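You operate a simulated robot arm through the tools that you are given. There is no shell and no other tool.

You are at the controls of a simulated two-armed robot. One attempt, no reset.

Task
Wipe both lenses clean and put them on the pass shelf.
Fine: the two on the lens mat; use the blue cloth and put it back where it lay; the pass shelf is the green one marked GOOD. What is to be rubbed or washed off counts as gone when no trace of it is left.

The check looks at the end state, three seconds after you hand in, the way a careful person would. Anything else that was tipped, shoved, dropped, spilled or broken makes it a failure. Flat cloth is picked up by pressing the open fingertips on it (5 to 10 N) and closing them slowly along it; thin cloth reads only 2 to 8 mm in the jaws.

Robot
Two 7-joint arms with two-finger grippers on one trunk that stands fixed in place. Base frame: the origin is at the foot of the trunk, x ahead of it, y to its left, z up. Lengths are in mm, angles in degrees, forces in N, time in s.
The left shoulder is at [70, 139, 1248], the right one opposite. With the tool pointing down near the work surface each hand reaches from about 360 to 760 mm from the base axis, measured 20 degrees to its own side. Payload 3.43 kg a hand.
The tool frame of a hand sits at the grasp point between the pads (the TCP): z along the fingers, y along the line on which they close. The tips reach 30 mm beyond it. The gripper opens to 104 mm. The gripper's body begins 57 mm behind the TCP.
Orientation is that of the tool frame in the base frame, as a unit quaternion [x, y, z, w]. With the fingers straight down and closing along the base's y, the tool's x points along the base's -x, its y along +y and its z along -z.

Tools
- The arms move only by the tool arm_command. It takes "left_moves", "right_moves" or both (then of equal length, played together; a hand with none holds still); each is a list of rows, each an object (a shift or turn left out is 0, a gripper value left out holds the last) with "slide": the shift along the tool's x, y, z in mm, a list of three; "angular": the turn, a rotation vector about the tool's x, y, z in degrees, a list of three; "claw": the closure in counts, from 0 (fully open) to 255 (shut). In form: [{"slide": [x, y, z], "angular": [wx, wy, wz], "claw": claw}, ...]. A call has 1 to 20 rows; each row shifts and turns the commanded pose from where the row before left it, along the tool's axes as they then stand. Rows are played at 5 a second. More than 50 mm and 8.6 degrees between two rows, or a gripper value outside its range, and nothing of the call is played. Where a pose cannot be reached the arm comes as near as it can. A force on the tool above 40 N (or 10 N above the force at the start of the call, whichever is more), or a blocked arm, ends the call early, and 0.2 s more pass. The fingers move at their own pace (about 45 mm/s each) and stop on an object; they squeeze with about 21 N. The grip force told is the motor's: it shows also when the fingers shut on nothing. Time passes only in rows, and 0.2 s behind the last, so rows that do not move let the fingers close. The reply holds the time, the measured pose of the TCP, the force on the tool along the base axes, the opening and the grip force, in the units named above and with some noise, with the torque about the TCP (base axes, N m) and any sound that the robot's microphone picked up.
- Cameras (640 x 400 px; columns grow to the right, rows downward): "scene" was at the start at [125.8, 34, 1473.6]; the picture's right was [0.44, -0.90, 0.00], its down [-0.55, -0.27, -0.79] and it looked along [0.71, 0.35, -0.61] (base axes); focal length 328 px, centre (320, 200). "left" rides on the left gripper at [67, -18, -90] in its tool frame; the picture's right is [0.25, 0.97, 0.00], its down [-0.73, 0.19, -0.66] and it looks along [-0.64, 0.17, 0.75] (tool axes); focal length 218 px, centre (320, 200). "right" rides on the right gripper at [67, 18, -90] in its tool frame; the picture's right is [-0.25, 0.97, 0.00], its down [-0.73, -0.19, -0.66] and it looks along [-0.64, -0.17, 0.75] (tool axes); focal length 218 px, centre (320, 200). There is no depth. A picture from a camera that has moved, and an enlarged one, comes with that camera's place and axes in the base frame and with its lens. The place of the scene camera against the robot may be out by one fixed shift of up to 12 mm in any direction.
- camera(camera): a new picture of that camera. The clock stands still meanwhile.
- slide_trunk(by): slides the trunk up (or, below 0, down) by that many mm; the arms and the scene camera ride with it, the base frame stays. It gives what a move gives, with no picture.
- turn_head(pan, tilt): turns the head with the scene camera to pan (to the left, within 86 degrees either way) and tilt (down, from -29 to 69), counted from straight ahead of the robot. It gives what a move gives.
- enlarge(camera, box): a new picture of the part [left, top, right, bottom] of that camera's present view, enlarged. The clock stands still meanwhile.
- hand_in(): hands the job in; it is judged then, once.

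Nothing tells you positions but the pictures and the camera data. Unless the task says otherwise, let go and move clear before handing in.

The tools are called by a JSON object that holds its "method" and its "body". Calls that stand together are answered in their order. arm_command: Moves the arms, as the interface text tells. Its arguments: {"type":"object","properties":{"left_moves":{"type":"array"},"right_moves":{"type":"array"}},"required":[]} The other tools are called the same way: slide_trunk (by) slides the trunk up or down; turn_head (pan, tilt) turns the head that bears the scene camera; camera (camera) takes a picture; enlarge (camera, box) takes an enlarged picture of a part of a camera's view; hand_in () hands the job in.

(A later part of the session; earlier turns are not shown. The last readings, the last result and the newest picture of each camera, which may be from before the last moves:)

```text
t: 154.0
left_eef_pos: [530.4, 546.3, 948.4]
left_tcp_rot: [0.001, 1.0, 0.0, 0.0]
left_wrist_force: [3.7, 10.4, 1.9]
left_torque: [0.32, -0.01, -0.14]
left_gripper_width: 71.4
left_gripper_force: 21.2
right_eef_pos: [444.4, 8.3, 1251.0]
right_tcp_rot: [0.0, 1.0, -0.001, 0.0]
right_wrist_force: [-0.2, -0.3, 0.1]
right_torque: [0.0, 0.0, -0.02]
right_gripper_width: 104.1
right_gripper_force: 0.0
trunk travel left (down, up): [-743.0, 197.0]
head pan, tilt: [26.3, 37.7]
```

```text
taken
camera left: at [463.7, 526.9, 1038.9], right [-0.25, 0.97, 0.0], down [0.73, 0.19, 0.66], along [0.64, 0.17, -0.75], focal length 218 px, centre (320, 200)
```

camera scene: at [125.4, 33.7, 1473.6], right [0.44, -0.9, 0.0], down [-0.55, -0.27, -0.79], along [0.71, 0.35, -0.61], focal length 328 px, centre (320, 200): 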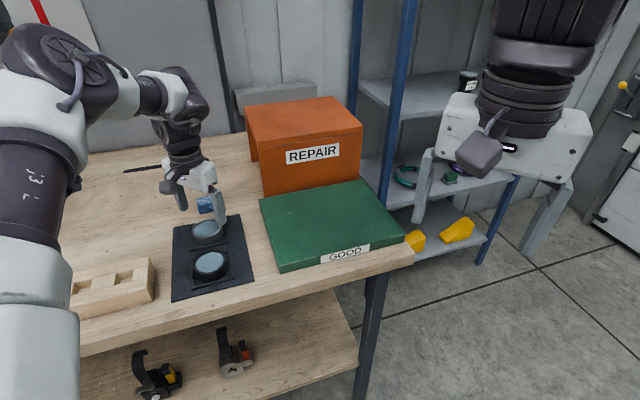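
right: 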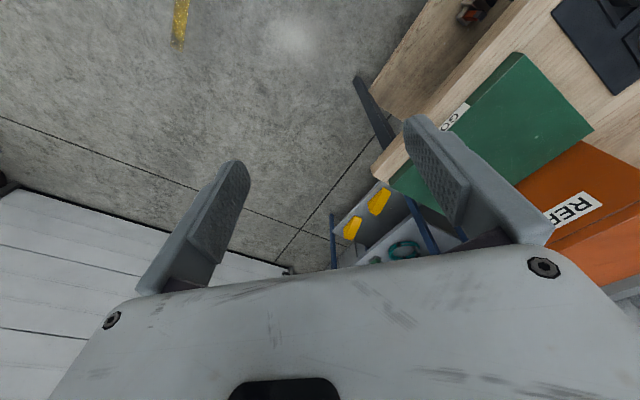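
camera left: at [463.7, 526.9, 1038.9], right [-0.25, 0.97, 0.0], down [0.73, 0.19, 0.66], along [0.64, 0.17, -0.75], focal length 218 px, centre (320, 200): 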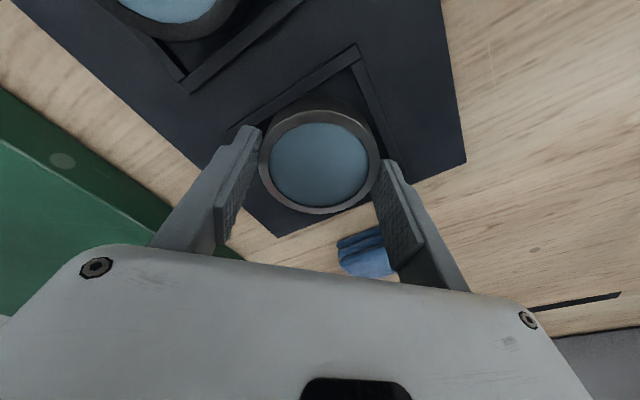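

Gripped (71.4 mm) with about 10 N of side load against the frame; I'll relax 3 mm sideways and lift slowly.

{"method": "arm_command", "body": {"left_moves": [{"slide": [0, 3, 0]}, {}, {"slide": [0, 0, -1.5]}, {"slide": [0, 0, -1.5]}, {"slide": [0, 0, -2]}, {"slide": [0, 0, -2]}, {"slide": [0, 0, -2]}, {"slide": [0, 0, -2]}, {}]}}

{"method": "enlarge", "body": {"camera": "scene", "box": [150, 170, 260, 300]}}

```text
t: 156.0
left_eef_pos: [529.5, 547.1, 961.0]
left_tcp_rot: [0.001, 1.0, 0.0, 0.001]
left_wrist_force: [-0.3, 0.8, -1.8]
left_torque: [-0.02, 0.01, 0.0]
left_gripper_width: 71.2
left_gripper_force: 21.2
right_eef_pos: [444.7, 7.9, 1251.4]
right_tcp_rot: [0.0, 1.0, 0.0, 0.001]
right_wrist_force: [0.8, -0.3, 0.0]
right_torque: [0.0, 0.02, 0.02]
right_gripper_width: 104.2
right_gripper_force: 0.0
trunk travel left (down, up): [-743.0, 197.0]
head pan, tilt: [26.3, 37.7]
```

```text
3.08 times, centred on (205, 235) of scene
camera zoom: at [126.2, 34.3, 1473.5], right [0.44, -0.9, 0.0], down [-0.55, -0.27, -0.79], along [0.71, 0.35, -0.61], focal length 1008 px, centre (674, 92)
```

zoom: 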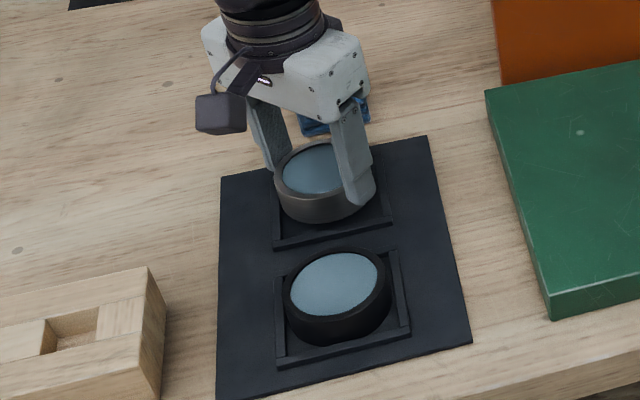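

Lens 2 is lifting with the hand. Raising further.

{"method": "arm_command", "body": {"left_moves": [{"slide": [0, 0, -3]}, {"slide": [0, 0, -4]}, {"slide": [0, 0, -4]}, {"slide": [0, 0, -4]}, {"slide": [0, 0, -4]}, {"slide": [0, 0, -4]}, {"slide": [0, 0, -5]}, {"slide": [0, 0, -5]}, {"slide": [0, 0, -5]}, {"slide": [0, 0, -5]}, {"slide": [0, 0, -5]}, {"slide": [0, 0, -5]}, {"slide": [0, 0, -3]}, {}]}}

{"method": "camera", "body": {"camera": "left"}}

{"method": "camera", "body": {"camera": "scene"}}

```text
t: 159.0
left_eef_pos: [530.2, 546.9, 1018.0]
left_tcp_rot: [0.001, 1.0, 0.0, 0.001]
left_wrist_force: [-0.1, -0.6, -1.6]
left_torque: [-0.03, 0.05, 0.0]
left_gripper_width: 71.3
left_gripper_force: 20.8
right_eef_pos: [445.3, 7.2, 1250.7]
right_tcp_rot: [0.0, 1.0, 0.0, 0.0]
right_wrist_force: [0.2, -0.5, 0.0]
right_torque: [-0.01, -0.03, -0.02]
right_gripper_width: 104.2
right_gripper_force: 0.0
trunk travel left (down, up): [-743.0, 197.0]
head pan, tilt: [26.3, 37.7]
```

```text
taken
camera left: at [463.1, 528.3, 1106.6], right [-0.25, 0.97, 0.0], down [0.73, 0.19, 0.66], along [0.64, 0.16, -0.75], focal length 218 px, centre (320, 200)
```

left: 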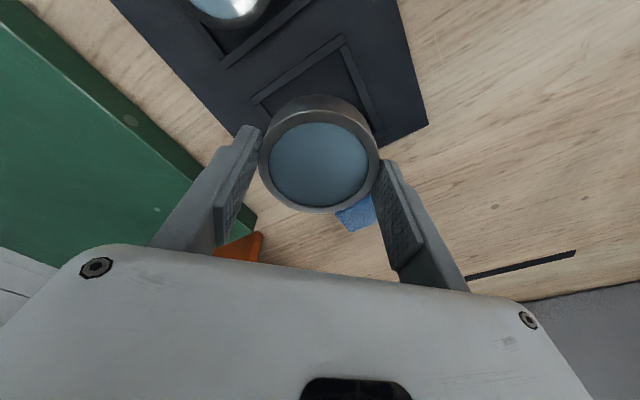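

```text
taken
camera scene: at [126.2, 34.4, 1473.5], right [0.44, -0.9, 0.0], down [-0.55, -0.27, -0.79], along [0.71, 0.35, -0.61], focal length 328 px, centre (320, 200)
```

scene: 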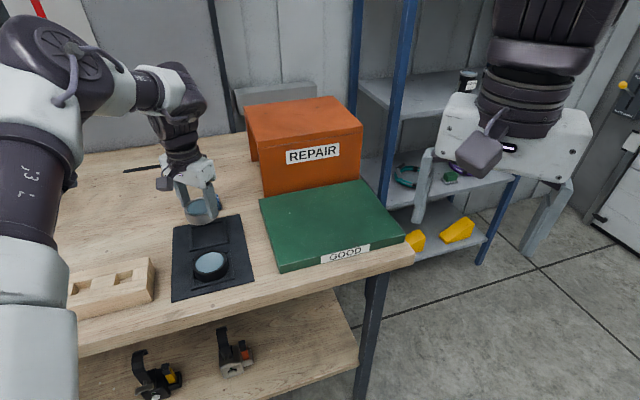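

Lens 2 is held securely with its base at about z 977. I'll carry it level over the GOOD shelf toward (670,245).

{"method": "arm_command", "body": {"left_moves": [{"slide": [-3, -6, 0]}, {"slide": [-5.4, -11.6, 0]}, {"slide": [-5.4, -11.6, 0]}, {"slide": [-5.4, -11.6, 0]}, {"slide": [-5.4, -11.6, 0]}, {"slide": [-5.4, -11.6, 0]}, {"slide": [-5.4, -11.6, 0]}, {"slide": [-5.4, -11.6, 0]}, {"slide": [-5.4, -11.6, 0]}, {"slide": [-5.4, -11.6, 0]}, {"slide": [-5.4, -11.6, 0]}, {"slide": [-5.4, -11.6, 0]}, {"slide": [-5.4, -11.6, 0]}, {"slide": [-5.4, -11.6, 0]}, {"slide": [-5.4, -11.6, 0]}, {"slide": [-5.4, -11.6, 0]}, {"slide": [-5.4, -11.6, 0]}, {"slide": [-3, -6, 0]}, {}]}}

{"method": "camera", "body": {"camera": "scene"}}

{"method": "camera", "body": {"camera": "left"}}

```text
t: 163.0
left_eef_pos: [591.1, 353.0, 1023.2]
left_tcp_rot: [0.001, 1.0, 0.0, 0.002]
left_wrist_force: [-0.4, -0.4, -2.2]
left_torque: [0.0, 0.01, -0.03]
left_gripper_width: 71.1
left_gripper_force: 21.1
left hand out of reach, approached as far as the arm can: row 14, 15, 16, 17, 18
right_eef_pos: [445.3, 8.3, 1250.8]
right_tcp_rot: [0.0, 1.0, 0.0, 0.0]
right_wrist_force: [0.4, -0.5, -0.7]
right_torque: [0.0, 0.01, -0.02]
right_gripper_width: 103.9
right_gripper_force: 0.2
trunk travel left (down, up): [-743.0, 197.0]
head pan, tilt: [26.3, 37.7]
```

```text
taken
camera scene: at [126.4, 34.3, 1473.5], right [0.44, -0.9, 0.0], down [-0.55, -0.27, -0.79], along [0.71, 0.35, -0.61], focal length 328 px, centre (320, 200)
```

scene: 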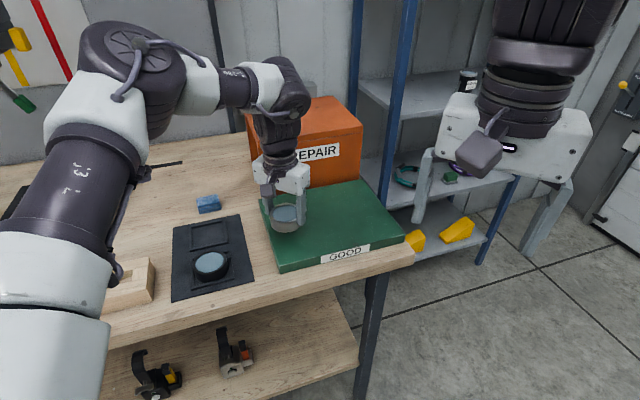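

```text
taken
camera left: at [524.9, 335.8, 1111.9], right [-0.25, 0.97, 0.0], down [0.73, 0.19, 0.66], along [0.64, 0.16, -0.75], focal length 218 px, centre (320, 200)
```

left: 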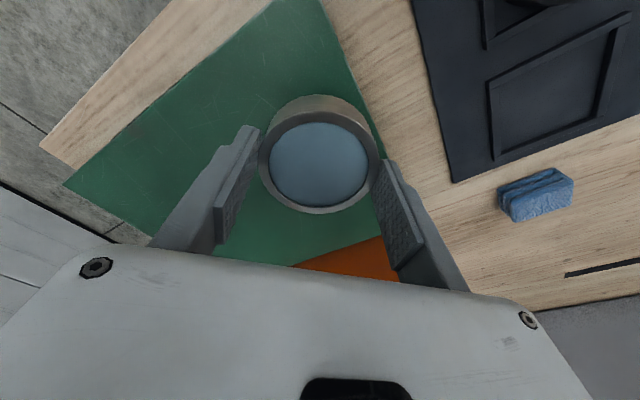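

The lens is over the shelf but the arm reports its limit at (591,353). I'll turn the wrist 25° the other way and continue.

{"method": "arm_command", "body": {"left_moves": [{"angular": [0, 0, 5]}, {"angular": [0, 0, 5]}, {"angular": [0, 0, 5]}, {"angular": [0, 0, 5]}, {"angular": [0, 0, 5]}, {}]}}

```text
t: 164.4
left_eef_pos: [590.7, 352.8, 1022.2]
left_tcp_rot: [0.218, 0.976, 0.001, 0.002]
left_wrist_force: [-0.8, 0.5, -2.5]
left_torque: [0.01, -0.02, 0.0]
left_gripper_width: 71.0
left_gripper_force: 21.0
right_eef_pos: [446.2, 7.2, 1251.2]
right_tcp_rot: [0.0, 1.0, 0.0, 0.001]
right_wrist_force: [-0.6, -0.1, -0.6]
right_torque: [0.0, -0.01, 0.0]
right_gripper_width: 104.0
right_gripper_force: 0.0
trunk travel left (down, up): [-743.0, 197.0]
head pan, tilt: [26.3, 37.7]
```

{"method": "arm_command", "body": {"left_moves": [{"slide": [-5, -2.7, 0.5]}, {"slide": [-9.8, -5.3, 0.8]}, {"slide": [-9.8, -5.3, 0.8]}, {"slide": [-9.8, -5.3, 0.8]}, {"slide": [-9.8, -5.3, 0.8]}, {"slide": [-9.8, -5.3, 0.8]}, {}]}}

{"method": "camera", "body": {"camera": "scene"}}

```text
t: 166.0
left_eef_pos: [582.9, 319.8, 1028.8]
left_tcp_rot: [0.217, 0.976, 0.0, 0.003]
left_wrist_force: [0.8, 0.3, -2.5]
left_torque: [0.0, 0.03, -0.04]
left_gripper_width: 70.9
left_gripper_force: 20.8
left hand out of reach, approached as far as the arm can: row 1, 2, 3, 4, 5, 6
right_eef_pos: [445.3, 8.8, 1251.1]
right_tcp_rot: [0.0, 1.0, 0.0, 0.0]
right_wrist_force: [-0.3, -0.6, 0.2]
right_torque: [0.0, -0.01, 0.01]
right_gripper_width: 104.1
right_gripper_force: 0.1
trunk travel left (down, up): [-743.0, 197.0]
head pan, tilt: [26.3, 37.7]
```

```text
taken
camera scene: at [126.3, 34.2, 1473.5], right [0.44, -0.9, 0.0], down [-0.55, -0.27, -0.79], along [0.71, 0.35, -0.61], focal length 328 px, centre (320, 200)
```

scene: 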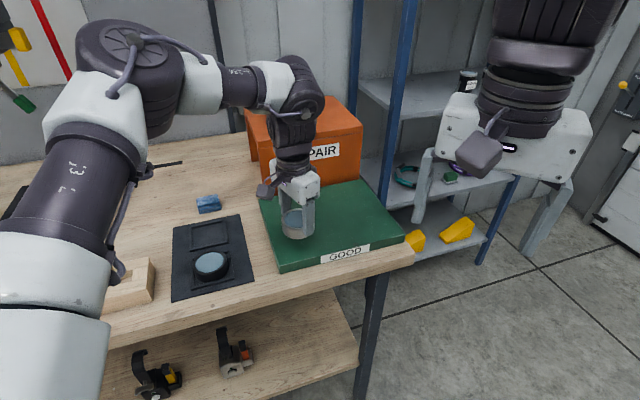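

Lens 2 now hangs over a usable spot near the shelf's front-left corner. I'll check whether reach improves lower down before choosing the final place.

{"method": "arm_command", "body": {"left_moves": [{"slide": [0, 0, 5]}, {"slide": [0, 0, 8]}, {"slide": [0, 0, 8]}, {"slide": [0, 0, 8]}, {"slide": [0, 0, 8]}, {"slide": [0, 0, 5]}, {"slide": [-6, -3, 0]}, {"slide": [-8, -4, 0]}, {"slide": [-8, -4, 0]}, {}]}}

{"method": "enlarge", "body": {"camera": "scene", "box": [230, 140, 420, 280]}}

```text
t: 168.2
left_eef_pos: [569.7, 310.5, 996.7]
left_tcp_rot: [0.216, 0.976, 0.0, 0.001]
left_wrist_force: [0.3, 0.2, -2.1]
left_torque: [-0.02, -0.03, -0.03]
left_gripper_width: 71.5
left_gripper_force: 21.3
left hand out of reach, approached as far as the arm can: row 3, 5, 7, 8, 9
right_eef_pos: [444.8, 7.1, 1250.1]
right_tcp_rot: [0.0, 1.0, 0.0, 0.0]
right_wrist_force: [0.2, -0.5, 0.1]
right_torque: [0.03, 0.03, 0.03]
right_gripper_width: 103.8
right_gripper_force: 0.1
trunk travel left (down, up): [-743.0, 197.0]
head pan, tilt: [26.3, 37.7]
```

```text
2.86 times, centred on (325, 210) of scene
camera zoom: at [126.3, 34.2, 1473.5], right [0.44, -0.9, 0.0], down [-0.55, -0.27, -0.79], along [0.71, 0.35, -0.61], focal length 936 px, centre (306, 171)
```

zoom: 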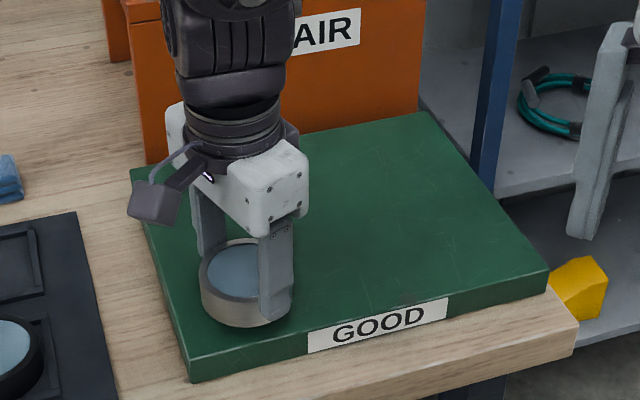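

Reach is being limited by the arm's present elbow posture rather than distance. I'll bring the lens back up and in toward the robot, then extend again straight out toward the shelf.

{"method": "arm_command", "body": {"left_moves": [{"slide": [3, -1, -5]}, {"slide": [9.7, -3, -9]}, {"slide": [9.7, -3, -9]}, {"slide": [9.7, -3, -9]}, {"slide": [9.7, -3, -9]}, {"slide": [9.7, -3, -9]}, {"slide": [9.7, -3, -9]}, {"slide": [9.7, -3, -9]}, {"slide": [9.7, -3, -9]}, {"slide": [9.7, -3, -9]}, {"slide": [9.7, -3, -9]}, {"slide": [9.7, -3, -9]}, {"slide": [9.7, -3, -9]}, {"slide": [9.7, -3, -9]}, {"slide": [5, -2, -5]}, {}]}}

{"method": "camera", "body": {"camera": "scene"}}

```text
t: 171.6
left_eef_pos: [430.1, 329.3, 1123.0]
left_tcp_rot: [0.218, 0.976, 0.001, 0.001]
left_wrist_force: [-0.2, -0.7, -2.5]
left_torque: [-0.01, 0.0, 0.0]
left_gripper_width: 71.1
left_gripper_force: 21.3
right_eef_pos: [444.4, 8.6, 1251.6]
right_tcp_rot: [0.0, 1.0, 0.001, -0.001]
right_wrist_force: [-0.8, -0.5, -0.6]
right_torque: [0.01, -0.02, -0.03]
right_gripper_width: 104.1
right_gripper_force: 0.0
trunk travel left (down, up): [-743.0, 197.0]
head pan, tilt: [26.3, 37.7]
```

```text
taken
camera scene: at [126.4, 34.2, 1473.5], right [0.44, -0.9, 0.0], down [-0.55, -0.27, -0.79], along [0.71, 0.35, -0.61], focal length 328 px, centre (320, 200)
```

scene: 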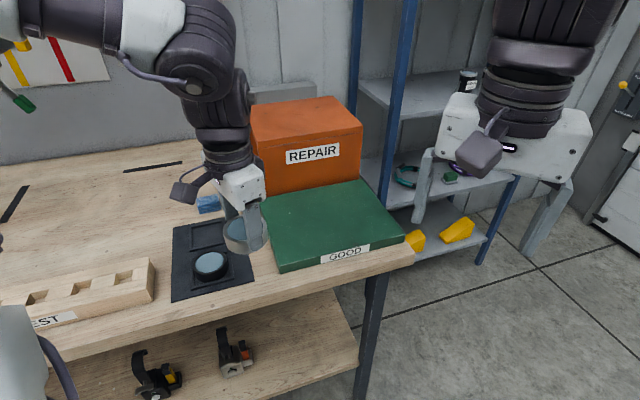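

I'll lower the trunk 110 mm (which gave more reach earlier) and then extend toward the shelf.

{"method": "slide_trunk", "body": {"by": -110}}

{"method": "arm_command", "body": {"left_moves": [{"slide": [-5, 1.5, 0]}, {"slide": [-10, 3, 0]}, {"slide": [-10, 3, 0]}, {"slide": [-10, 3, 0]}, {"slide": [-10, 3, 0]}, {"slide": [-10, 3, 0]}, {"slide": [-10, 3, 0]}, {"slide": [-10, 3, 0]}, {"slide": [-10, 3, 0]}, {"slide": [-10, 3, 0]}, {"slide": [-10, 3, 0]}, {"slide": [-10, 3, 0]}, {"slide": [-10, 3, 0]}, {"slide": [-10, 3, 0]}, {"slide": [-10, 3, 0]}, {"slide": [-10, 3, 0]}, {"slide": [-10, 3, 0]}, {}]}}

{"method": "camera", "body": {"camera": "scene"}}

```text
t: 173.1
left_eef_pos: [430.4, 328.3, 1013.9]
left_tcp_rot: [0.217, 0.976, 0.0, 0.001]
left_wrist_force: [0.2, -0.4, -1.7]
left_torque: [-0.03, 0.02, 0.02]
left_gripper_width: 70.8
left_gripper_force: 20.9
right_eef_pos: [446.1, 8.1, 1141.2]
right_tcp_rot: [0.0, 1.0, 0.0, 0.001]
right_wrist_force: [-0.8, 0.0, 0.1]
right_torque: [0.02, -0.02, -0.01]
right_gripper_width: 104.1
right_gripper_force: 0.0
trunk travel left (down, up): [-633.0, 307.0]
head pan, tilt: [26.3, 37.7]
```

```text
t: 176.9
left_eef_pos: [573.8, 312.8, 1003.3]
left_tcp_rot: [0.217, 0.976, 0.0, 0.002]
left_wrist_force: [-0.3, 0.8, -2.2]
left_torque: [-0.04, 0.03, -0.03]
left_gripper_width: 71.4
left_gripper_force: 21.4
left hand out of reach, approached as far as the arm can: row 15, 16, 17
right_eef_pos: [444.4, 7.0, 1141.8]
right_tcp_rot: [0.0, 1.0, 0.001, 0.0]
right_wrist_force: [-0.4, -0.3, -0.7]
right_torque: [0.0, 0.02, -0.01]
right_gripper_width: 104.0
right_gripper_force: 0.0
trunk travel left (down, up): [-633.0, 307.0]
head pan, tilt: [26.3, 37.7]
```

```text
taken
camera scene: at [126.0, 34.0, 1363.6], right [0.44, -0.9, 0.0], down [-0.55, -0.27, -0.79], along [0.71, 0.35, -0.61], focal length 328 px, centre (320, 200)
```

scene: 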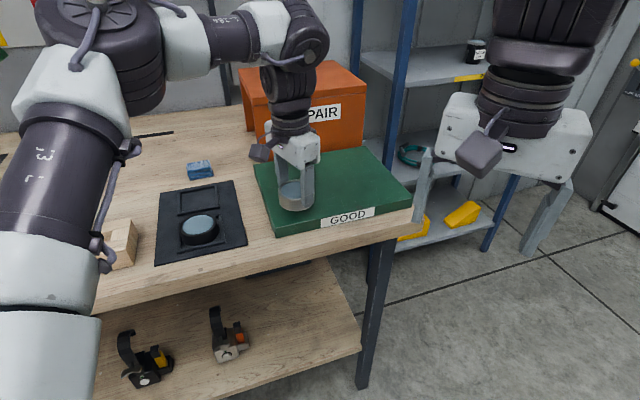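

The reach limit seems to depend on the wrist heading; larger heading angles reached further. I'll pull back slightly, turn the hand to about +45° and extend again.

{"method": "arm_command", "body": {"left_moves": [{"slide": [10, 0, 0]}, {"slide": [10, 0, -2]}, {"angular": [0, 0, -6]}, {"angular": [0, 0, -6]}, {"angular": [0, 0, -6]}, {"angular": [0, 0, -6]}, {"angular": [0, 0, -6]}, {"angular": [0, 0, -6]}, {"angular": [0, 0, -6]}, {"angular": [0, 0, -6]}, {"angular": [0, 0, -6]}, {"angular": [0, 0, -6]}, {"angular": [0, 0, -6]}, {"angular": [0, 0, -6]}, {}]}}

{"method": "camera", "body": {"camera": "scene"}}

```text
t: 180.1
left_eef_pos: [559.7, 326.7, 1008.5]
left_tcp_rot: [-0.398, 0.918, 0.0, 0.0]
left_wrist_force: [0.0, -0.9, -1.8]
left_torque: [0.01, 0.0, 0.0]
left_gripper_width: 71.2
left_gripper_force: 21.5
left hand out of reach, approached as far as the arm can: row 14
right_eef_pos: [445.0, 6.5, 1141.7]
right_tcp_rot: [0.0, 1.0, 0.0, 0.0]
right_wrist_force: [-0.5, -0.4, -0.2]
right_torque: [-0.01, -0.03, -0.04]
right_gripper_width: 104.0
right_gripper_force: 0.1
trunk travel left (down, up): [-633.0, 307.0]
head pan, tilt: [26.3, 37.7]
```

```text
taken
camera scene: at [125.7, 33.5, 1363.6], right [0.44, -0.9, 0.0], down [-0.55, -0.27, -0.79], along [0.71, 0.35, -0.61], focal length 328 px, centre (320, 200)
```

scene: 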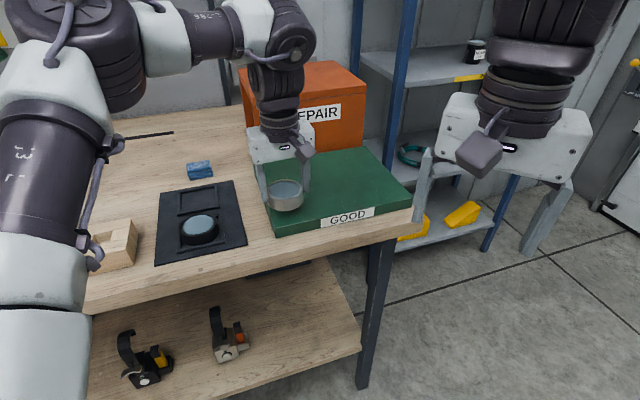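

The heading is not what limits it; the elbow is stuck out to the left. I'll turn the head to look at the arm's posture.

{"method": "turn_head", "body": {"pan": 60, "tilt": 20}}

{"method": "camera", "body": {"camera": "scene"}}

```text
t: 181.1
left_eef_pos: [560.3, 327.6, 1007.9]
left_tcp_rot: [-0.397, 0.918, 0.0, 0.0]
left_wrist_force: [0.6, -0.4, -1.2]
left_torque: [0.0, 0.0, -0.05]
left_gripper_width: 71.2
left_gripper_force: 20.9
right_eef_pos: [446.6, 8.2, 1140.8]
right_tcp_rot: [0.0, 1.0, 0.0, 0.001]
right_wrist_force: [0.0, 0.4, -0.6]
right_torque: [-0.01, 0.0, 0.01]
right_gripper_width: 103.8
right_gripper_force: 0.0
trunk travel left (down, up): [-633.0, 307.0]
head pan, tilt: [60.0, 20.0]
```

```text
taken
camera scene: at [95.4, 76.4, 1391.5], right [0.87, -0.5, 0.0], down [-0.17, -0.3, -0.94], along [0.47, 0.81, -0.34], focal length 328 px, centre (320, 200)
```

scene: 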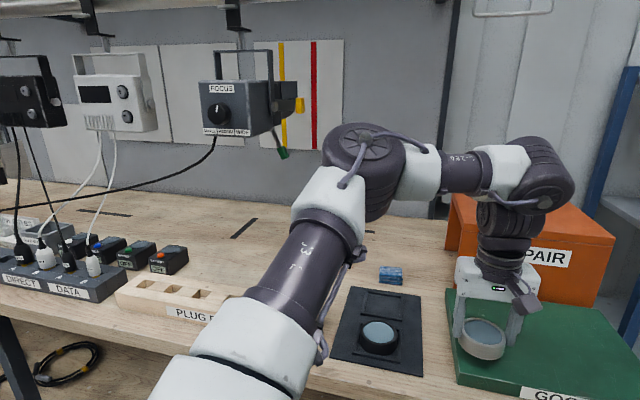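

The upper arm seems stuck at a sideways limit with the elbow high; the reachable spots lie on a circle about the elbow. I'll retract, raise the trunk a lot so the elbow hangs lower, and extend again.

{"method": "arm_command", "body": {"left_moves": [{"slide": [4, 4.4, 0]}, {"slide": [8.2, 8.8, 0]}, {"slide": [8.2, 8.8, 0]}, {"slide": [8.2, 8.8, 0]}, {"slide": [8.2, 8.8, 0]}, {"slide": [8.2, 8.8, 0]}, {"slide": [8.2, 8.8, 0]}, {"slide": [8.2, 8.8, 0]}, {"slide": [8.2, 8.8, 0]}, {"slide": [8.2, 8.8, 0]}, {"slide": [4, 4.4, 0]}, {}]}}

{"method": "slide_trunk", "body": {"by": 150}}

{"method": "slide_trunk", "body": {"by": 150}}

{"method": "camera", "body": {"camera": "scene"}}

```text
t: 183.7
left_eef_pos: [559.4, 326.7, 1007.4]
left_tcp_rot: [-0.397, 0.918, 0.0, -0.001]
left_wrist_force: [0.5, 0.6, -1.7]
left_torque: [0.0, -0.01, -0.02]
left_gripper_width: 70.9
left_gripper_force: 21.2
left hand out of reach, approached as far as the arm can: row 1, 2, 3, 4, 5, 6, 7, 8, 9, 10, 11
right_eef_pos: [444.7, 8.5, 1142.0]
right_tcp_rot: [0.0, 1.0, 0.0, 0.001]
right_wrist_force: [0.2, -0.7, -0.5]
right_torque: [-0.01, 0.0, -0.03]
right_gripper_width: 103.9
right_gripper_force: 0.1
trunk travel left (down, up): [-633.0, 307.0]
head pan, tilt: [60.0, 20.0]
```

```text
t: 185.4
left_eef_pos: [559.5, 328.1, 1157.7]
left_tcp_rot: [-0.398, 0.918, 0.0, 0.0]
left_wrist_force: [-0.9, -0.6, -2.4]
left_torque: [0.0, 0.04, -0.02]
left_gripper_width: 70.9
left_gripper_force: 21.4
right_eef_pos: [445.7, 6.7, 1291.1]
right_tcp_rot: [0.0, 1.0, 0.0, 0.0]
right_wrist_force: [-0.6, 0.2, 0.7]
right_torque: [0.01, 0.0, 0.02]
right_gripper_width: 104.0
right_gripper_force: 0.0
trunk travel left (down, up): [-783.0, 157.0]
head pan, tilt: [60.0, 20.0]
```

```text
t: 187.2
left_eef_pos: [558.5, 326.8, 1308.2]
left_tcp_rot: [-0.397, 0.918, 0.0, 0.0]
left_wrist_force: [0.5, 0.3, -1.6]
left_torque: [0.02, 0.02, -0.01]
left_gripper_width: 71.3
left_gripper_force: 21.4
right_eef_pos: [445.9, 8.3, 1441.1]
right_tcp_rot: [-0.001, 1.0, 0.001, 0.0]
right_wrist_force: [0.4, 0.1, 0.2]
right_torque: [-0.01, 0.01, 0.01]
right_gripper_width: 104.0
right_gripper_force: 0.1
trunk travel left (down, up): [-933.0, 7.0]
head pan, tilt: [60.0, 20.0]
```

```text
taken
camera scene: at [95.4, 76.5, 1691.5], right [0.87, -0.5, 0.0], down [-0.17, -0.3, -0.94], along [0.47, 0.81, -0.34], focal length 328 px, centre (320, 200)
```

scene: 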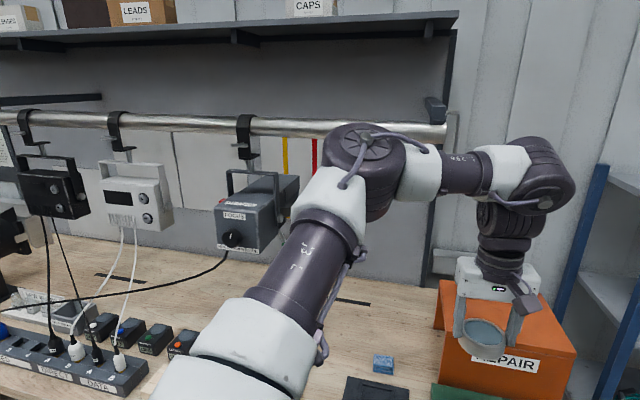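

The arm is stuck at this heading; I'll turn the wrist back first, then retract and lower the hand.

{"method": "arm_command", "body": {"left_moves": [{"angular": [0, 0, 6]}, {"angular": [0, 0, 6]}, {"angular": [0, 0, 6]}, {"angular": [0, 0, 6]}, {"angular": [0, 0, 6]}, {"angular": [0, 0, 6]}, {"angular": [0, 0, 6]}, {"angular": [0, 0, 5]}, {"slide": [8, 0, 0]}, {"slide": [10, 0, 0]}, {"slide": [10, 0, 0]}, {"slide": [10, 0, 0]}, {"slide": [10, 0, 0]}, {"slide": [10, 0, 0]}, {"slide": [10, 0, 0]}, {"slide": [10, 0, 0]}, {"slide": [10, 0, 0]}, {"slide": [10, 0, 0]}, {"slide": [10, 0, 0]}, {}]}}

```text
t: 191.3
left_eef_pos: [451.5, 326.8, 1306.5]
left_tcp_rot: [0.001, 1.0, 0.0, 0.0]
left_wrist_force: [0.3, -0.1, -2.7]
left_torque: [-0.02, -0.03, 0.03]
left_gripper_width: 71.2
left_gripper_force: 20.9
right_eef_pos: [445.3, 8.6, 1440.6]
right_tcp_rot: [0.0, 1.0, 0.0, 0.0]
right_wrist_force: [0.1, 0.2, -0.3]
right_torque: [0.0, 0.03, 0.02]
right_gripper_width: 104.3
right_gripper_force: 0.0
trunk travel left (down, up): [-933.0, 7.0]
head pan, tilt: [60.0, 20.0]
```

{"method": "arm_command", "body": {"left_moves": [{"slide": [0, 0, 7]}, {"slide": [0, 0, 15]}, {"slide": [0, 0, 15]}, {"slide": [0, 0, 15]}, {"slide": [0, 0, 15]}, {"slide": [0, 0, 15]}, {"slide": [0, 0, 15]}, {"slide": [0, 0, 15]}, {"slide": [0, 0, 15]}, {"slide": [0, 0, 15]}, {"slide": [0, 0, 15]}, {"slide": [0, 0, 15]}, {"slide": [0, 0, 15]}, {"slide": [0, 0, 15]}, {"slide": [0, 0, 15]}, {"slide": [0, 0, 15]}, {"slide": [0, 0, 15]}, {"slide": [0, 0, 15]}, {"slide": [0, 0, 8]}, {}]}}

{"method": "camera", "body": {"camera": "scene"}}

```text
t: 195.6
left_eef_pos: [444.1, 333.0, 1058.2]
left_tcp_rot: [0.001, 1.0, -0.001, 0.001]
left_wrist_force: [0.2, 0.3, -1.8]
left_torque: [0.03, 0.01, -0.02]
left_gripper_width: 71.1
left_gripper_force: 20.7
left hand out of reach, approached as far as the arm can: row 18, 19
right_eef_pos: [445.6, 7.1, 1441.4]
right_tcp_rot: [0.0, 1.0, 0.001, 0.001]
right_wrist_force: [-0.1, 1.2, 0.1]
right_torque: [0.0, -0.01, -0.01]
right_gripper_width: 103.8
right_gripper_force: 0.1
trunk travel left (down, up): [-933.0, 7.0]
head pan, tilt: [60.0, 20.0]
```

```text
taken
camera scene: at [95.7, 76.0, 1691.6], right [0.87, -0.5, 0.0], down [-0.17, -0.3, -0.94], along [0.47, 0.81, -0.34], focal length 328 px, centre (320, 200)
```

scene: 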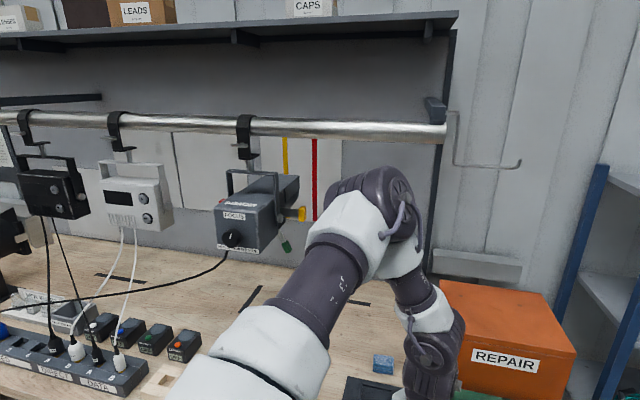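

Extending from this new posture to test reach.

{"method": "arm_command", "body": {"left_moves": [{"slide": [-5, 0, -3]}, {"slide": [-10, -1, -1]}, {"slide": [-10, -1, -1]}, {"slide": [-10, -1, -1]}, {"slide": [-10, -1, 0]}, {"slide": [-10, -1, 0]}, {"slide": [-10, -1, 0]}, {"slide": [-10, -1, 0]}, {"slide": [-10, -1, 0]}, {"slide": [-10, -1, 0]}, {"slide": [-10, -1, 0]}, {"slide": [-10, -1, 0]}, {"slide": [-10, -1, 0]}, {"slide": [-10, -1, 0]}, {"slide": [-10, -1, 0]}, {"slide": [-10, -1, 0]}, {"slide": [-10, -1, 0]}, {"slide": [-10, -1, 0]}, {}]}}

{"method": "camera", "body": {"camera": "scene"}}

```text
t: 199.6
left_eef_pos: [555.0, 345.2, 1135.8]
left_tcp_rot: [0.002, 1.0, -0.001, 0.001]
left_wrist_force: [-0.2, 0.0, -1.9]
left_torque: [0.06, 0.0, 0.0]
left_gripper_width: 71.0
left_gripper_force: 20.6
left hand out of reach, approached as far as the arm can: row 3, 4, 5, 6, 7, 8, 9, 10, 11, 12, 13, 14, 15, 16, 17, 18
right_eef_pos: [445.7, 7.8, 1441.2]
right_tcp_rot: [0.0, 1.0, 0.0, 0.0]
right_wrist_force: [0.7, 0.4, 0.0]
right_torque: [-0.03, -0.02, 0.0]
right_gripper_width: 104.1
right_gripper_force: 0.0
trunk travel left (down, up): [-933.0, 7.0]
head pan, tilt: [60.0, 20.0]
```

```text
taken
camera scene: at [95.4, 76.5, 1691.6], right [0.87, -0.5, 0.0], down [-0.17, -0.3, -0.94], along [0.47, 0.81, -0.34], focal length 328 px, centre (320, 200)
```

scene: 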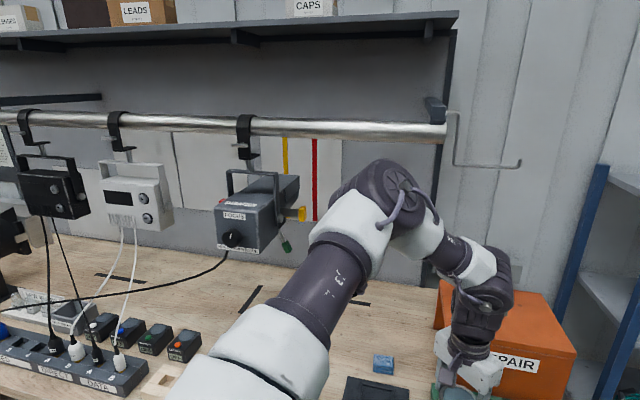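

I'll test whether a larger wrist turn the other way frees the arm.

{"method": "arm_command", "body": {"left_moves": [{"slide": [10, 0, -5]}, {"angular": [0, 0, 7]}, {"angular": [0, 0, 7]}, {"angular": [0, 0, 7]}, {"angular": [0, 0, 7]}, {"angular": [0, 0, 7]}, {"angular": [0, 0, 7]}, {"angular": [0, 0, 7]}, {"angular": [0, 0, 7]}, {"angular": [0, 0, 7]}, {}]}}

{"method": "camera", "body": {"camera": "scene"}}

```text
t: 201.9
left_eef_pos: [546.3, 345.6, 1139.9]
left_tcp_rot: [0.525, 0.851, -0.001, 0.0]
left_wrist_force: [-0.7, -0.3, -2.7]
left_torque: [0.01, 0.01, -0.03]
left_gripper_width: 71.1
left_gripper_force: 20.8
right_eef_pos: [444.4, 9.0, 1440.0]
right_tcp_rot: [0.0, 1.0, -0.001, 0.0]
right_wrist_force: [0.6, 1.4, -1.1]
right_torque: [0.0, 0.0, -0.02]
right_gripper_width: 104.1
right_gripper_force: 0.3
trunk travel left (down, up): [-933.0, 7.0]
head pan, tilt: [60.0, 20.0]
```

```text
taken
camera scene: at [95.3, 76.6, 1691.6], right [0.87, -0.5, 0.0], down [-0.17, -0.3, -0.94], along [0.47, 0.81, -0.34], focal length 328 px, centre (320, 200)
```

scene: 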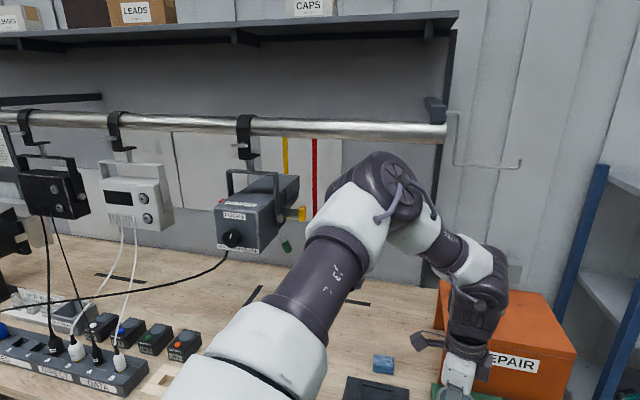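

{"method": "arm_command", "body": {"left_moves": [{"slide": [-4, 4, 0]}, {"slide": [-7, 7, 0]}, {"slide": [-7, 7, 0]}, {"slide": [-7, 7, 0]}, {"slide": [-7, 7, 0]}, {"slide": [-7, 7, 0]}, {"slide": [-7, 7, 0]}, {"slide": [-7, 7, 0]}, {}]}}

```text
t: 203.9
left_eef_pos: [571.5, 338.7, 1165.2]
left_tcp_rot: [0.524, 0.852, 0.0, 0.002]
left_wrist_force: [-0.4, 0.4, -2.3]
left_torque: [0.0, 0.03, -0.02]
left_gripper_width: 71.1
left_gripper_force: 21.1
left hand out of reach, approached as far as the arm can: row 3, 4, 5, 6, 7, 8
right_eef_pos: [443.8, 8.4, 1440.8]
right_tcp_rot: [0.0, 1.0, 0.0, 0.0]
right_wrist_force: [1.5, -0.1, -0.5]
right_torque: [0.02, -0.01, 0.02]
right_gripper_width: 103.8
right_gripper_force: 0.1
trunk travel left (down, up): [-933.0, 7.0]
head pan, tilt: [60.0, 20.0]
```

The upper arm stays pinned in this direction. I'll bring the left hand well in toward the body (moving the right hand aside first) so the elbow has to come in, then extend outward from there.

{"method": "arm_command", "body": {"right_moves": [{"slide": [0, -20, 0]}, {"slide": [0, -40, 0]}, {"slide": [0, -40, 0]}, {"slide": [0, -40, 0]}, {"slide": [0, -20, 0]}, {}]}}

{"method": "arm_command", "body": {"left_moves": [{"slide": [0, -6, 0]}, {"slide": [-1, -13, 0]}, {"slide": [-1, -13, 0]}, {"slide": [-1, -13, 0]}, {"slide": [-1, -13, 0]}, {"slide": [-1, -13, 0]}, {"slide": [-1, -13, 0]}, {"slide": [-1, -13, 0]}, {"slide": [-1, -13, 0]}, {"slide": [-1, -13, 0]}, {"slide": [-1, -13, 0]}, {"slide": [-1, -13, 0]}, {"slide": [-1, -13, 0]}, {"slide": [-1, -13, 0]}, {"slide": [-1, -13, 0]}, {"slide": [-1, -13, 0]}, {"slide": [-1, -13, 0]}, {"slide": [-1, -13, 0]}, {}]}}

{"method": "camera", "body": {"camera": "scene"}}

```text
t: 205.3
left_eef_pos: [570.6, 339.2, 1165.9]
left_tcp_rot: [0.524, 0.852, -0.001, 0.002]
left_wrist_force: [0.0, -0.5, -2.1]
left_torque: [-0.02, 0.01, 0.01]
left_gripper_width: 71.0
left_gripper_force: 21.2
right_eef_pos: [445.9, -152.3, 1441.1]
right_tcp_rot: [0.0, 1.0, 0.001, 0.0]
right_wrist_force: [0.0, 0.1, 0.5]
right_torque: [0.02, -0.02, 0.0]
right_gripper_width: 104.1
right_gripper_force: 0.0
trunk travel left (down, up): [-933.0, 7.0]
head pan, tilt: [60.0, 20.0]
```

```text
t: 209.3
left_eef_pos: [375.0, 220.5, 1166.0]
left_tcp_rot: [0.524, 0.852, 0.0, 0.0]
left_wrist_force: [-1.2, -0.5, -1.7]
left_torque: [-0.01, 0.04, -0.02]
left_gripper_width: 71.2
left_gripper_force: 21.3
right_eef_pos: [444.8, -152.3, 1442.0]
right_tcp_rot: [0.001, 1.0, 0.0, 0.001]
right_wrist_force: [-0.3, 0.1, -0.5]
right_torque: [0.0, 0.0, 0.02]
right_gripper_width: 103.7
right_gripper_force: 0.1
trunk travel left (down, up): [-933.0, 7.0]
head pan, tilt: [60.0, 20.0]
```

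```text
taken
camera scene: at [95.3, 76.4, 1691.6], right [0.87, -0.5, 0.0], down [-0.17, -0.3, -0.94], along [0.47, 0.81, -0.34], focal length 328 px, centre (320, 200)
```

scene: 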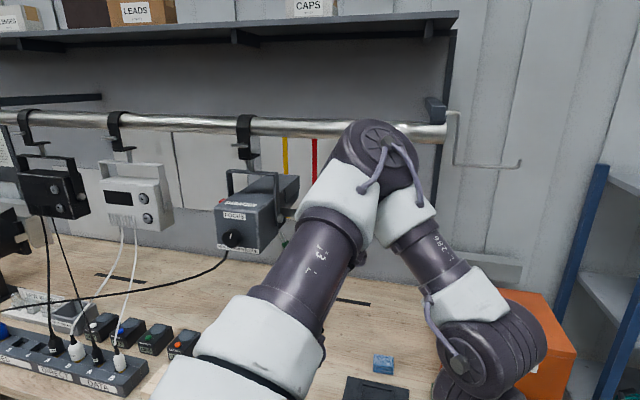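

{"method": "slide_trunk", "body": {"by": -150}}

{"method": "arm_command", "body": {"left_moves": [{"slide": [0, -6, 0]}, {"slide": [-6, -10, 0]}, {"slide": [-10, -5, 0]}, {"slide": [-10, -3, 0]}, {"slide": [-10, -3, 0]}, {"slide": [-10, -3, 0]}, {}]}}

{"method": "camera", "body": {"camera": "scene"}}

```text
t: 211.1
left_eef_pos: [376.0, 220.5, 1016.1]
left_tcp_rot: [0.524, 0.852, -0.001, 0.002]
left_wrist_force: [-0.2, 0.8, -2.8]
left_torque: [-0.02, 0.03, -0.01]
left_gripper_width: 70.8
left_gripper_force: 20.5
right_eef_pos: [445.0, -153.4, 1292.1]
right_tcp_rot: [0.001, 1.0, 0.0, 0.0]
right_wrist_force: [0.1, -0.4, 0.4]
right_torque: [0.01, -0.03, 0.0]
right_gripper_width: 103.7
right_gripper_force: 0.1
trunk travel left (down, up): [-783.0, 157.0]
head pan, tilt: [60.0, 20.0]
```

```text
t: 212.7
left_eef_pos: [368.6, 179.8, 1024.3]
left_tcp_rot: [0.524, 0.851, -0.002, 0.001]
left_wrist_force: [-0.5, 0.4, -2.5]
left_torque: [0.0, 0.02, -0.01]
left_gripper_width: 71.2
left_gripper_force: 20.8
left hand out of reach, approached as far as the arm can: row 5, 6
right_eef_pos: [446.0, -152.3, 1291.3]
right_tcp_rot: [0.0, 1.0, 0.0, 0.0]
right_wrist_force: [0.1, 0.4, 0.5]
right_torque: [-0.01, 0.0, -0.02]
right_gripper_width: 104.2
right_gripper_force: 0.1
trunk travel left (down, up): [-783.0, 157.0]
head pan, tilt: [60.0, 20.0]
```

```text
taken
camera scene: at [95.3, 76.3, 1541.6], right [0.87, -0.5, 0.0], down [-0.17, -0.3, -0.94], along [0.47, 0.81, -0.34], focal length 328 px, centre (320, 200)
```

scene: 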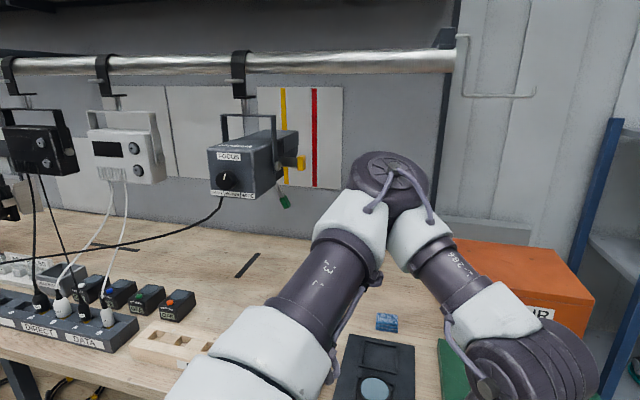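

The upper arm has a genuine inward limit, so I'll plan around it: with the trunk lower I can set a lens down at about (595,320) upright, and use a leaned grip to place further out. First lift the hand clear and lower the trunk.

{"method": "arm_command", "body": {"left_moves": [{"slide": [2, 4, -7]}, {"slide": [3.75, 8.4, -14.3]}, {"slide": [3.75, 8.4, -14.3]}, {"slide": [3.75, 8.4, -14.3]}, {"slide": [3.75, 8.4, -14.3]}, {"slide": [3.75, 8.4, -14.3]}, {"slide": [3.75, 8.4, -14.3]}, {"slide": [3.75, 8.4, -14.3]}, {"slide": [3.75, 8.4, -14.3]}, {"slide": [3.75, 8.4, -14.3]}, {"slide": [3.75, 8.4, -14.3]}, {"slide": [3.75, 8.4, -14.3]}, {"slide": [3.75, 8.4, -14.3]}, {"slide": [3.75, 8.4, -14.3]}, {"slide": [2, 4, -7]}, {}]}}

{"method": "turn_head", "body": {"pan": 35, "tilt": 32}}

{"method": "camera", "body": {"camera": "scene"}}

```text
t: 216.1
left_eef_pos: [450.2, 281.4, 1222.2]
left_tcp_rot: [0.524, 0.852, -0.001, 0.001]
left_wrist_force: [0.6, 0.1, -1.6]
left_torque: [0.01, -0.01, -0.03]
left_gripper_width: 71.1
left_gripper_force: 20.6
right_eef_pos: [445.1, -153.2, 1290.4]
right_tcp_rot: [0.0, 1.0, 0.0, 0.001]
right_wrist_force: [-0.3, -0.8, -0.7]
right_torque: [-0.02, 0.01, 0.02]
right_gripper_width: 104.0
right_gripper_force: 0.0
trunk travel left (down, up): [-783.0, 157.0]
head pan, tilt: [60.0, 20.0]
```

```text
t: 217.0
left_eef_pos: [450.3, 280.7, 1223.2]
left_tcp_rot: [0.524, 0.852, 0.0, 0.001]
left_wrist_force: [0.6, -0.3, -2.2]
left_torque: [0.0, 0.04, 0.01]
left_gripper_width: 71.0
left_gripper_force: 20.7
right_eef_pos: [443.9, -153.0, 1291.4]
right_tcp_rot: [0.0, 1.0, 0.0, 0.0]
right_wrist_force: [0.0, -0.3, 0.3]
right_torque: [-0.01, -0.03, -0.01]
right_gripper_width: 104.1
right_gripper_force: 0.1
trunk travel left (down, up): [-783.0, 157.0]
head pan, tilt: [35.0, 32.0]
```

```text
taken
camera scene: at [121.9, 47.2, 1522.4], right [0.57, -0.82, 0.0], down [-0.43, -0.3, -0.85], along [0.69, 0.49, -0.53], focal length 328 px, centre (320, 200)
```

scene: 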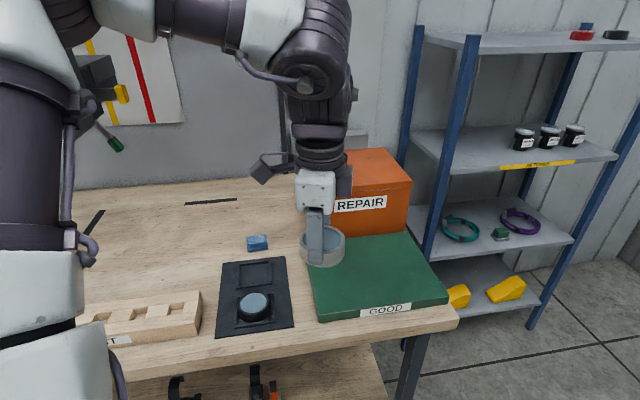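

Now lower the trunk by 200 mm and extend toward the near-left part of the shelf.

{"method": "slide_trunk", "body": {"by": -190}}

{"method": "arm_command", "body": {"left_moves": [{"angular": [0, 0, -6]}, {"angular": [0, 0, -6]}, {"angular": [0, 0, -6]}, {"slide": [-2, 4, 0]}, {"slide": [-5.4, 8.9, 0.5]}, {"slide": [-5.4, 8.9, 0.5]}, {"slide": [-5.4, 8.9, 0.5]}, {"slide": [-5.4, 8.9, 0.5]}, {"slide": [-5.4, 8.9, 0.5]}, {"slide": [-5.4, 8.9, 0.5]}, {"slide": [-5.4, 8.9, 0.5]}, {"slide": [-5.4, 8.9, 0.5]}, {"slide": [-5.4, 8.9, 0.5]}, {"slide": [-5.4, 8.9, 0.5]}, {"slide": [-5.4, 8.9, 0.5]}, {"slide": [-5.4, 8.9, 0.5]}, {"slide": [-5.4, 8.9, 0.5]}, {}]}}

{"method": "camera", "body": {"camera": "scene"}}

```text
t: 219.1
left_eef_pos: [450.4, 281.8, 1035.0]
left_tcp_rot: [0.525, 0.851, 0.0, 0.001]
left_wrist_force: [0.2, -0.3, -2.4]
left_torque: [-0.02, -0.03, 0.04]
left_gripper_width: 71.0
left_gripper_force: 21.0
right_eef_pos: [445.2, -153.6, 1100.8]
right_tcp_rot: [0.0, 1.0, 0.001, 0.0]
right_wrist_force: [-0.1, 0.3, 0.2]
right_torque: [0.05, 0.02, 0.0]
right_gripper_width: 104.1
right_gripper_force: 0.0
trunk travel left (down, up): [-593.0, 347.0]
head pan, tilt: [35.0, 32.0]
```

```text
t: 222.9
left_eef_pos: [554.4, 323.5, 1008.3]
left_tcp_rot: [0.384, 0.923, -0.001, 0.004]
left_wrist_force: [0.5, 0.2, -1.9]
left_torque: [0.02, 0.01, 0.0]
left_gripper_width: 71.3
left_gripper_force: 21.7
left hand out of reach, approached as far as the arm can: row 13, 14, 15, 16, 17
right_eef_pos: [444.7, -153.7, 1102.0]
right_tcp_rot: [-0.001, 1.0, 0.0, 0.0]
right_wrist_force: [-0.3, 0.3, -0.7]
right_torque: [0.03, 0.0, 0.0]
right_gripper_width: 103.7
right_gripper_force: 0.0
trunk travel left (down, up): [-593.0, 347.0]
head pan, tilt: [35.0, 32.0]
```

```text
taken
camera scene: at [121.8, 47.0, 1332.4], right [0.57, -0.82, 0.0], down [-0.43, -0.3, -0.85], along [0.69, 0.49, -0.53], focal length 328 px, centre (320, 200)
```

scene: 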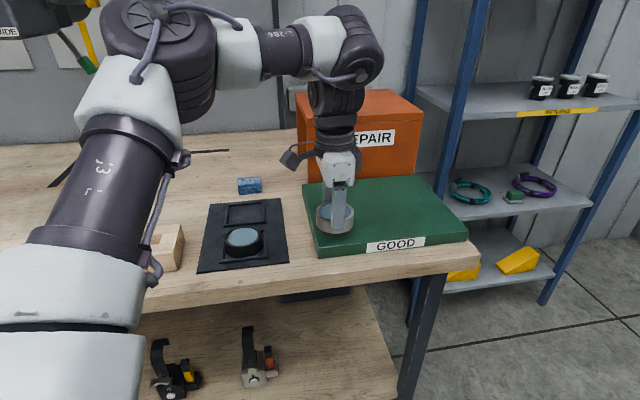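

The wrist bend is the limiting factor here, so a small outward lean should free it. I'll lean the hand 10° and continue to about (590,325).

{"method": "arm_command", "body": {"left_moves": [{"angular": [0, -3, 0]}, {"angular": [0, -4, 0]}, {"angular": [0, -4, 0]}, {"slide": [-4, 4.4, 0.7]}, {"slide": [-5, 5.5, 0.9]}, {"slide": [-5, 5.5, 0.9]}, {"slide": [-5, 5.5, 0.9]}, {"slide": [-5, 5.5, 0.9]}, {}]}}

{"method": "camera", "body": {"camera": "left"}}

```text
t: 224.9
left_eef_pos: [590.7, 325.0, 1009.6]
left_tcp_rot: [0.383, 0.919, -0.038, 0.089]
left_wrist_force: [0.5, 0.5, -1.9]
left_torque: [-0.01, 0.0, 0.0]
left_gripper_width: 71.0
left_gripper_force: 20.9
right_eef_pos: [445.0, -153.3, 1100.8]
right_tcp_rot: [0.0, 1.0, 0.001, 0.0]
right_wrist_force: [-0.5, -0.5, -0.8]
right_torque: [-0.01, -0.02, -0.01]
right_gripper_width: 103.9
right_gripper_force: 0.0
trunk travel left (down, up): [-593.0, 347.0]
head pan, tilt: [35.0, 32.0]
```

```text
taken
camera left: at [520.7, 370.9, 1083.7], right [0.51, 0.86, -0.05], down [0.55, -0.28, 0.78], along [0.66, -0.43, -0.62], focal length 218 px, centre (320, 200)
```

left: 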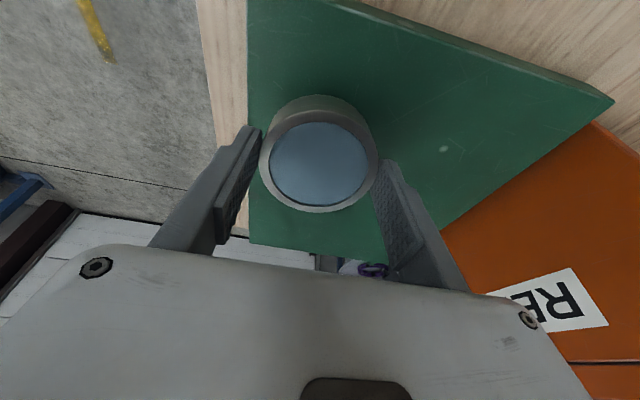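

With an 11° lean the lens hangs over a good spot, about 55–60 mm in from both shelf edges. I'll ease the lean to 7° and lower toward the shelf.

{"method": "arm_command", "body": {"left_moves": [{"angular": [0, 2, 0]}, {"angular": [0, 2, 0]}, {"slide": [0.4, 0, 3]}, {"slide": [0.5, 0, 4]}, {"slide": [0.5, 0, 4]}, {"slide": [0.5, 0, 4]}, {"slide": [0.5, 0, 4]}, {}]}}

{"method": "enlarge", "body": {"camera": "scene", "box": [280, 140, 480, 270]}}

```text
t: 226.7
left_eef_pos: [591.2, 325.6, 989.8]
left_tcp_rot: [0.385, 0.921, -0.024, 0.057]
left_wrist_force: [-0.5, -0.1, -2.1]
left_torque: [0.04, -0.01, -0.02]
left_gripper_width: 71.0
left_gripper_force: 21.3
right_eef_pos: [445.6, -152.2, 1100.8]
right_tcp_rot: [-0.001, 1.0, -0.001, -0.001]
right_wrist_force: [0.1, -0.8, -0.6]
right_torque: [-0.02, -0.02, 0.0]
right_gripper_width: 104.0
right_gripper_force: 0.0
trunk travel left (down, up): [-593.0, 347.0]
head pan, tilt: [35.0, 32.0]
```

```text
3.08 times, centred on (380, 205) of scene
camera zoom: at [122.0, 47.1, 1332.4], right [0.57, -0.82, 0.0], down [-0.43, -0.3, -0.85], along [0.69, 0.49, -0.53], focal length 1008 px, centre (135, 185)
```

zoom: 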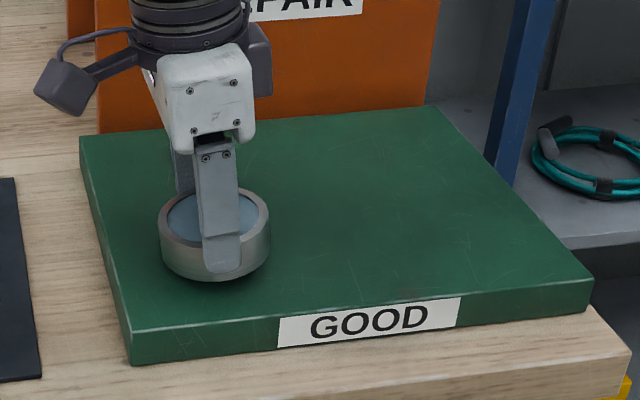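

Still in reach. I'll try to bring it back fully upright here.

{"method": "arm_command", "body": {"left_moves": [{"angular": [0, 2, 0]}, {"angular": [0, 2, 0]}, {"angular": [0, 1.5, 0]}, {}]}}

```text
t: 227.7
left_eef_pos: [577.8, 327.6, 984.3]
left_tcp_rot: [0.384, 0.923, -0.006, 0.014]
left_wrist_force: [-0.4, -0.8, -2.7]
left_torque: [0.04, 0.04, -0.01]
left_gripper_width: 71.1
left_gripper_force: 21.2
left hand out of reach, approached as far as the arm can: row 2, 3
right_eef_pos: [446.7, -152.2, 1101.2]
right_tcp_rot: [0.0, 1.0, 0.0, 0.0]
right_wrist_force: [0.1, 0.6, -0.3]
right_torque: [-0.01, 0.01, -0.03]
right_gripper_width: 104.2
right_gripper_force: 0.1
trunk travel left (down, up): [-593.0, 347.0]
head pan, tilt: [35.0, 32.0]
```

Nearly upright at (578,328) is the limit, so I'll keep about 4–5° of lean, shift slightly inward on the shelf, and lower to touch.

{"method": "arm_command", "body": {"left_moves": [{"angular": [0, -3, 0]}, {"slide": [-4, 2, 0.4]}, {"slide": [-4, 3, 0.4]}, {}, {"slide": [0.2, 0, 2]}, {"slide": [0.2, 0, 2]}, {"slide": [0.2, 0, 2]}, {}]}}

{"method": "enlarge", "body": {"camera": "scene", "box": [280, 140, 480, 270]}}

```text
t: 229.5
left_eef_pos: [585.7, 326.2, 979.0]
left_tcp_rot: [0.384, 0.922, -0.016, 0.037]
left_wrist_force: [-0.5, 1.0, 3.1]
left_torque: [0.12, 0.12, -0.03]
left_gripper_width: 71.1
left_gripper_force: 20.9
right_eef_pos: [445.8, -154.0, 1100.9]
right_tcp_rot: [0.0, 1.0, 0.0, 0.001]
right_wrist_force: [-1.0, -0.4, 0.6]
right_torque: [0.0, 0.0, -0.01]
right_gripper_width: 104.0
right_gripper_force: 0.1
trunk travel left (down, up): [-593.0, 347.0]
head pan, tilt: [35.0, 32.0]
```

```text
3.08 times, centred on (380, 205) of scene
camera zoom: at [121.4, 46.8, 1332.5], right [0.57, -0.82, 0.0], down [-0.43, -0.3, -0.85], along [0.69, 0.49, -0.53], focal length 1008 px, centre (135, 185)
```

zoom: 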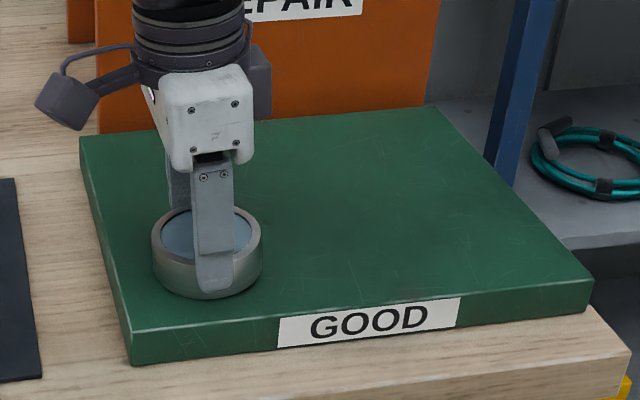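

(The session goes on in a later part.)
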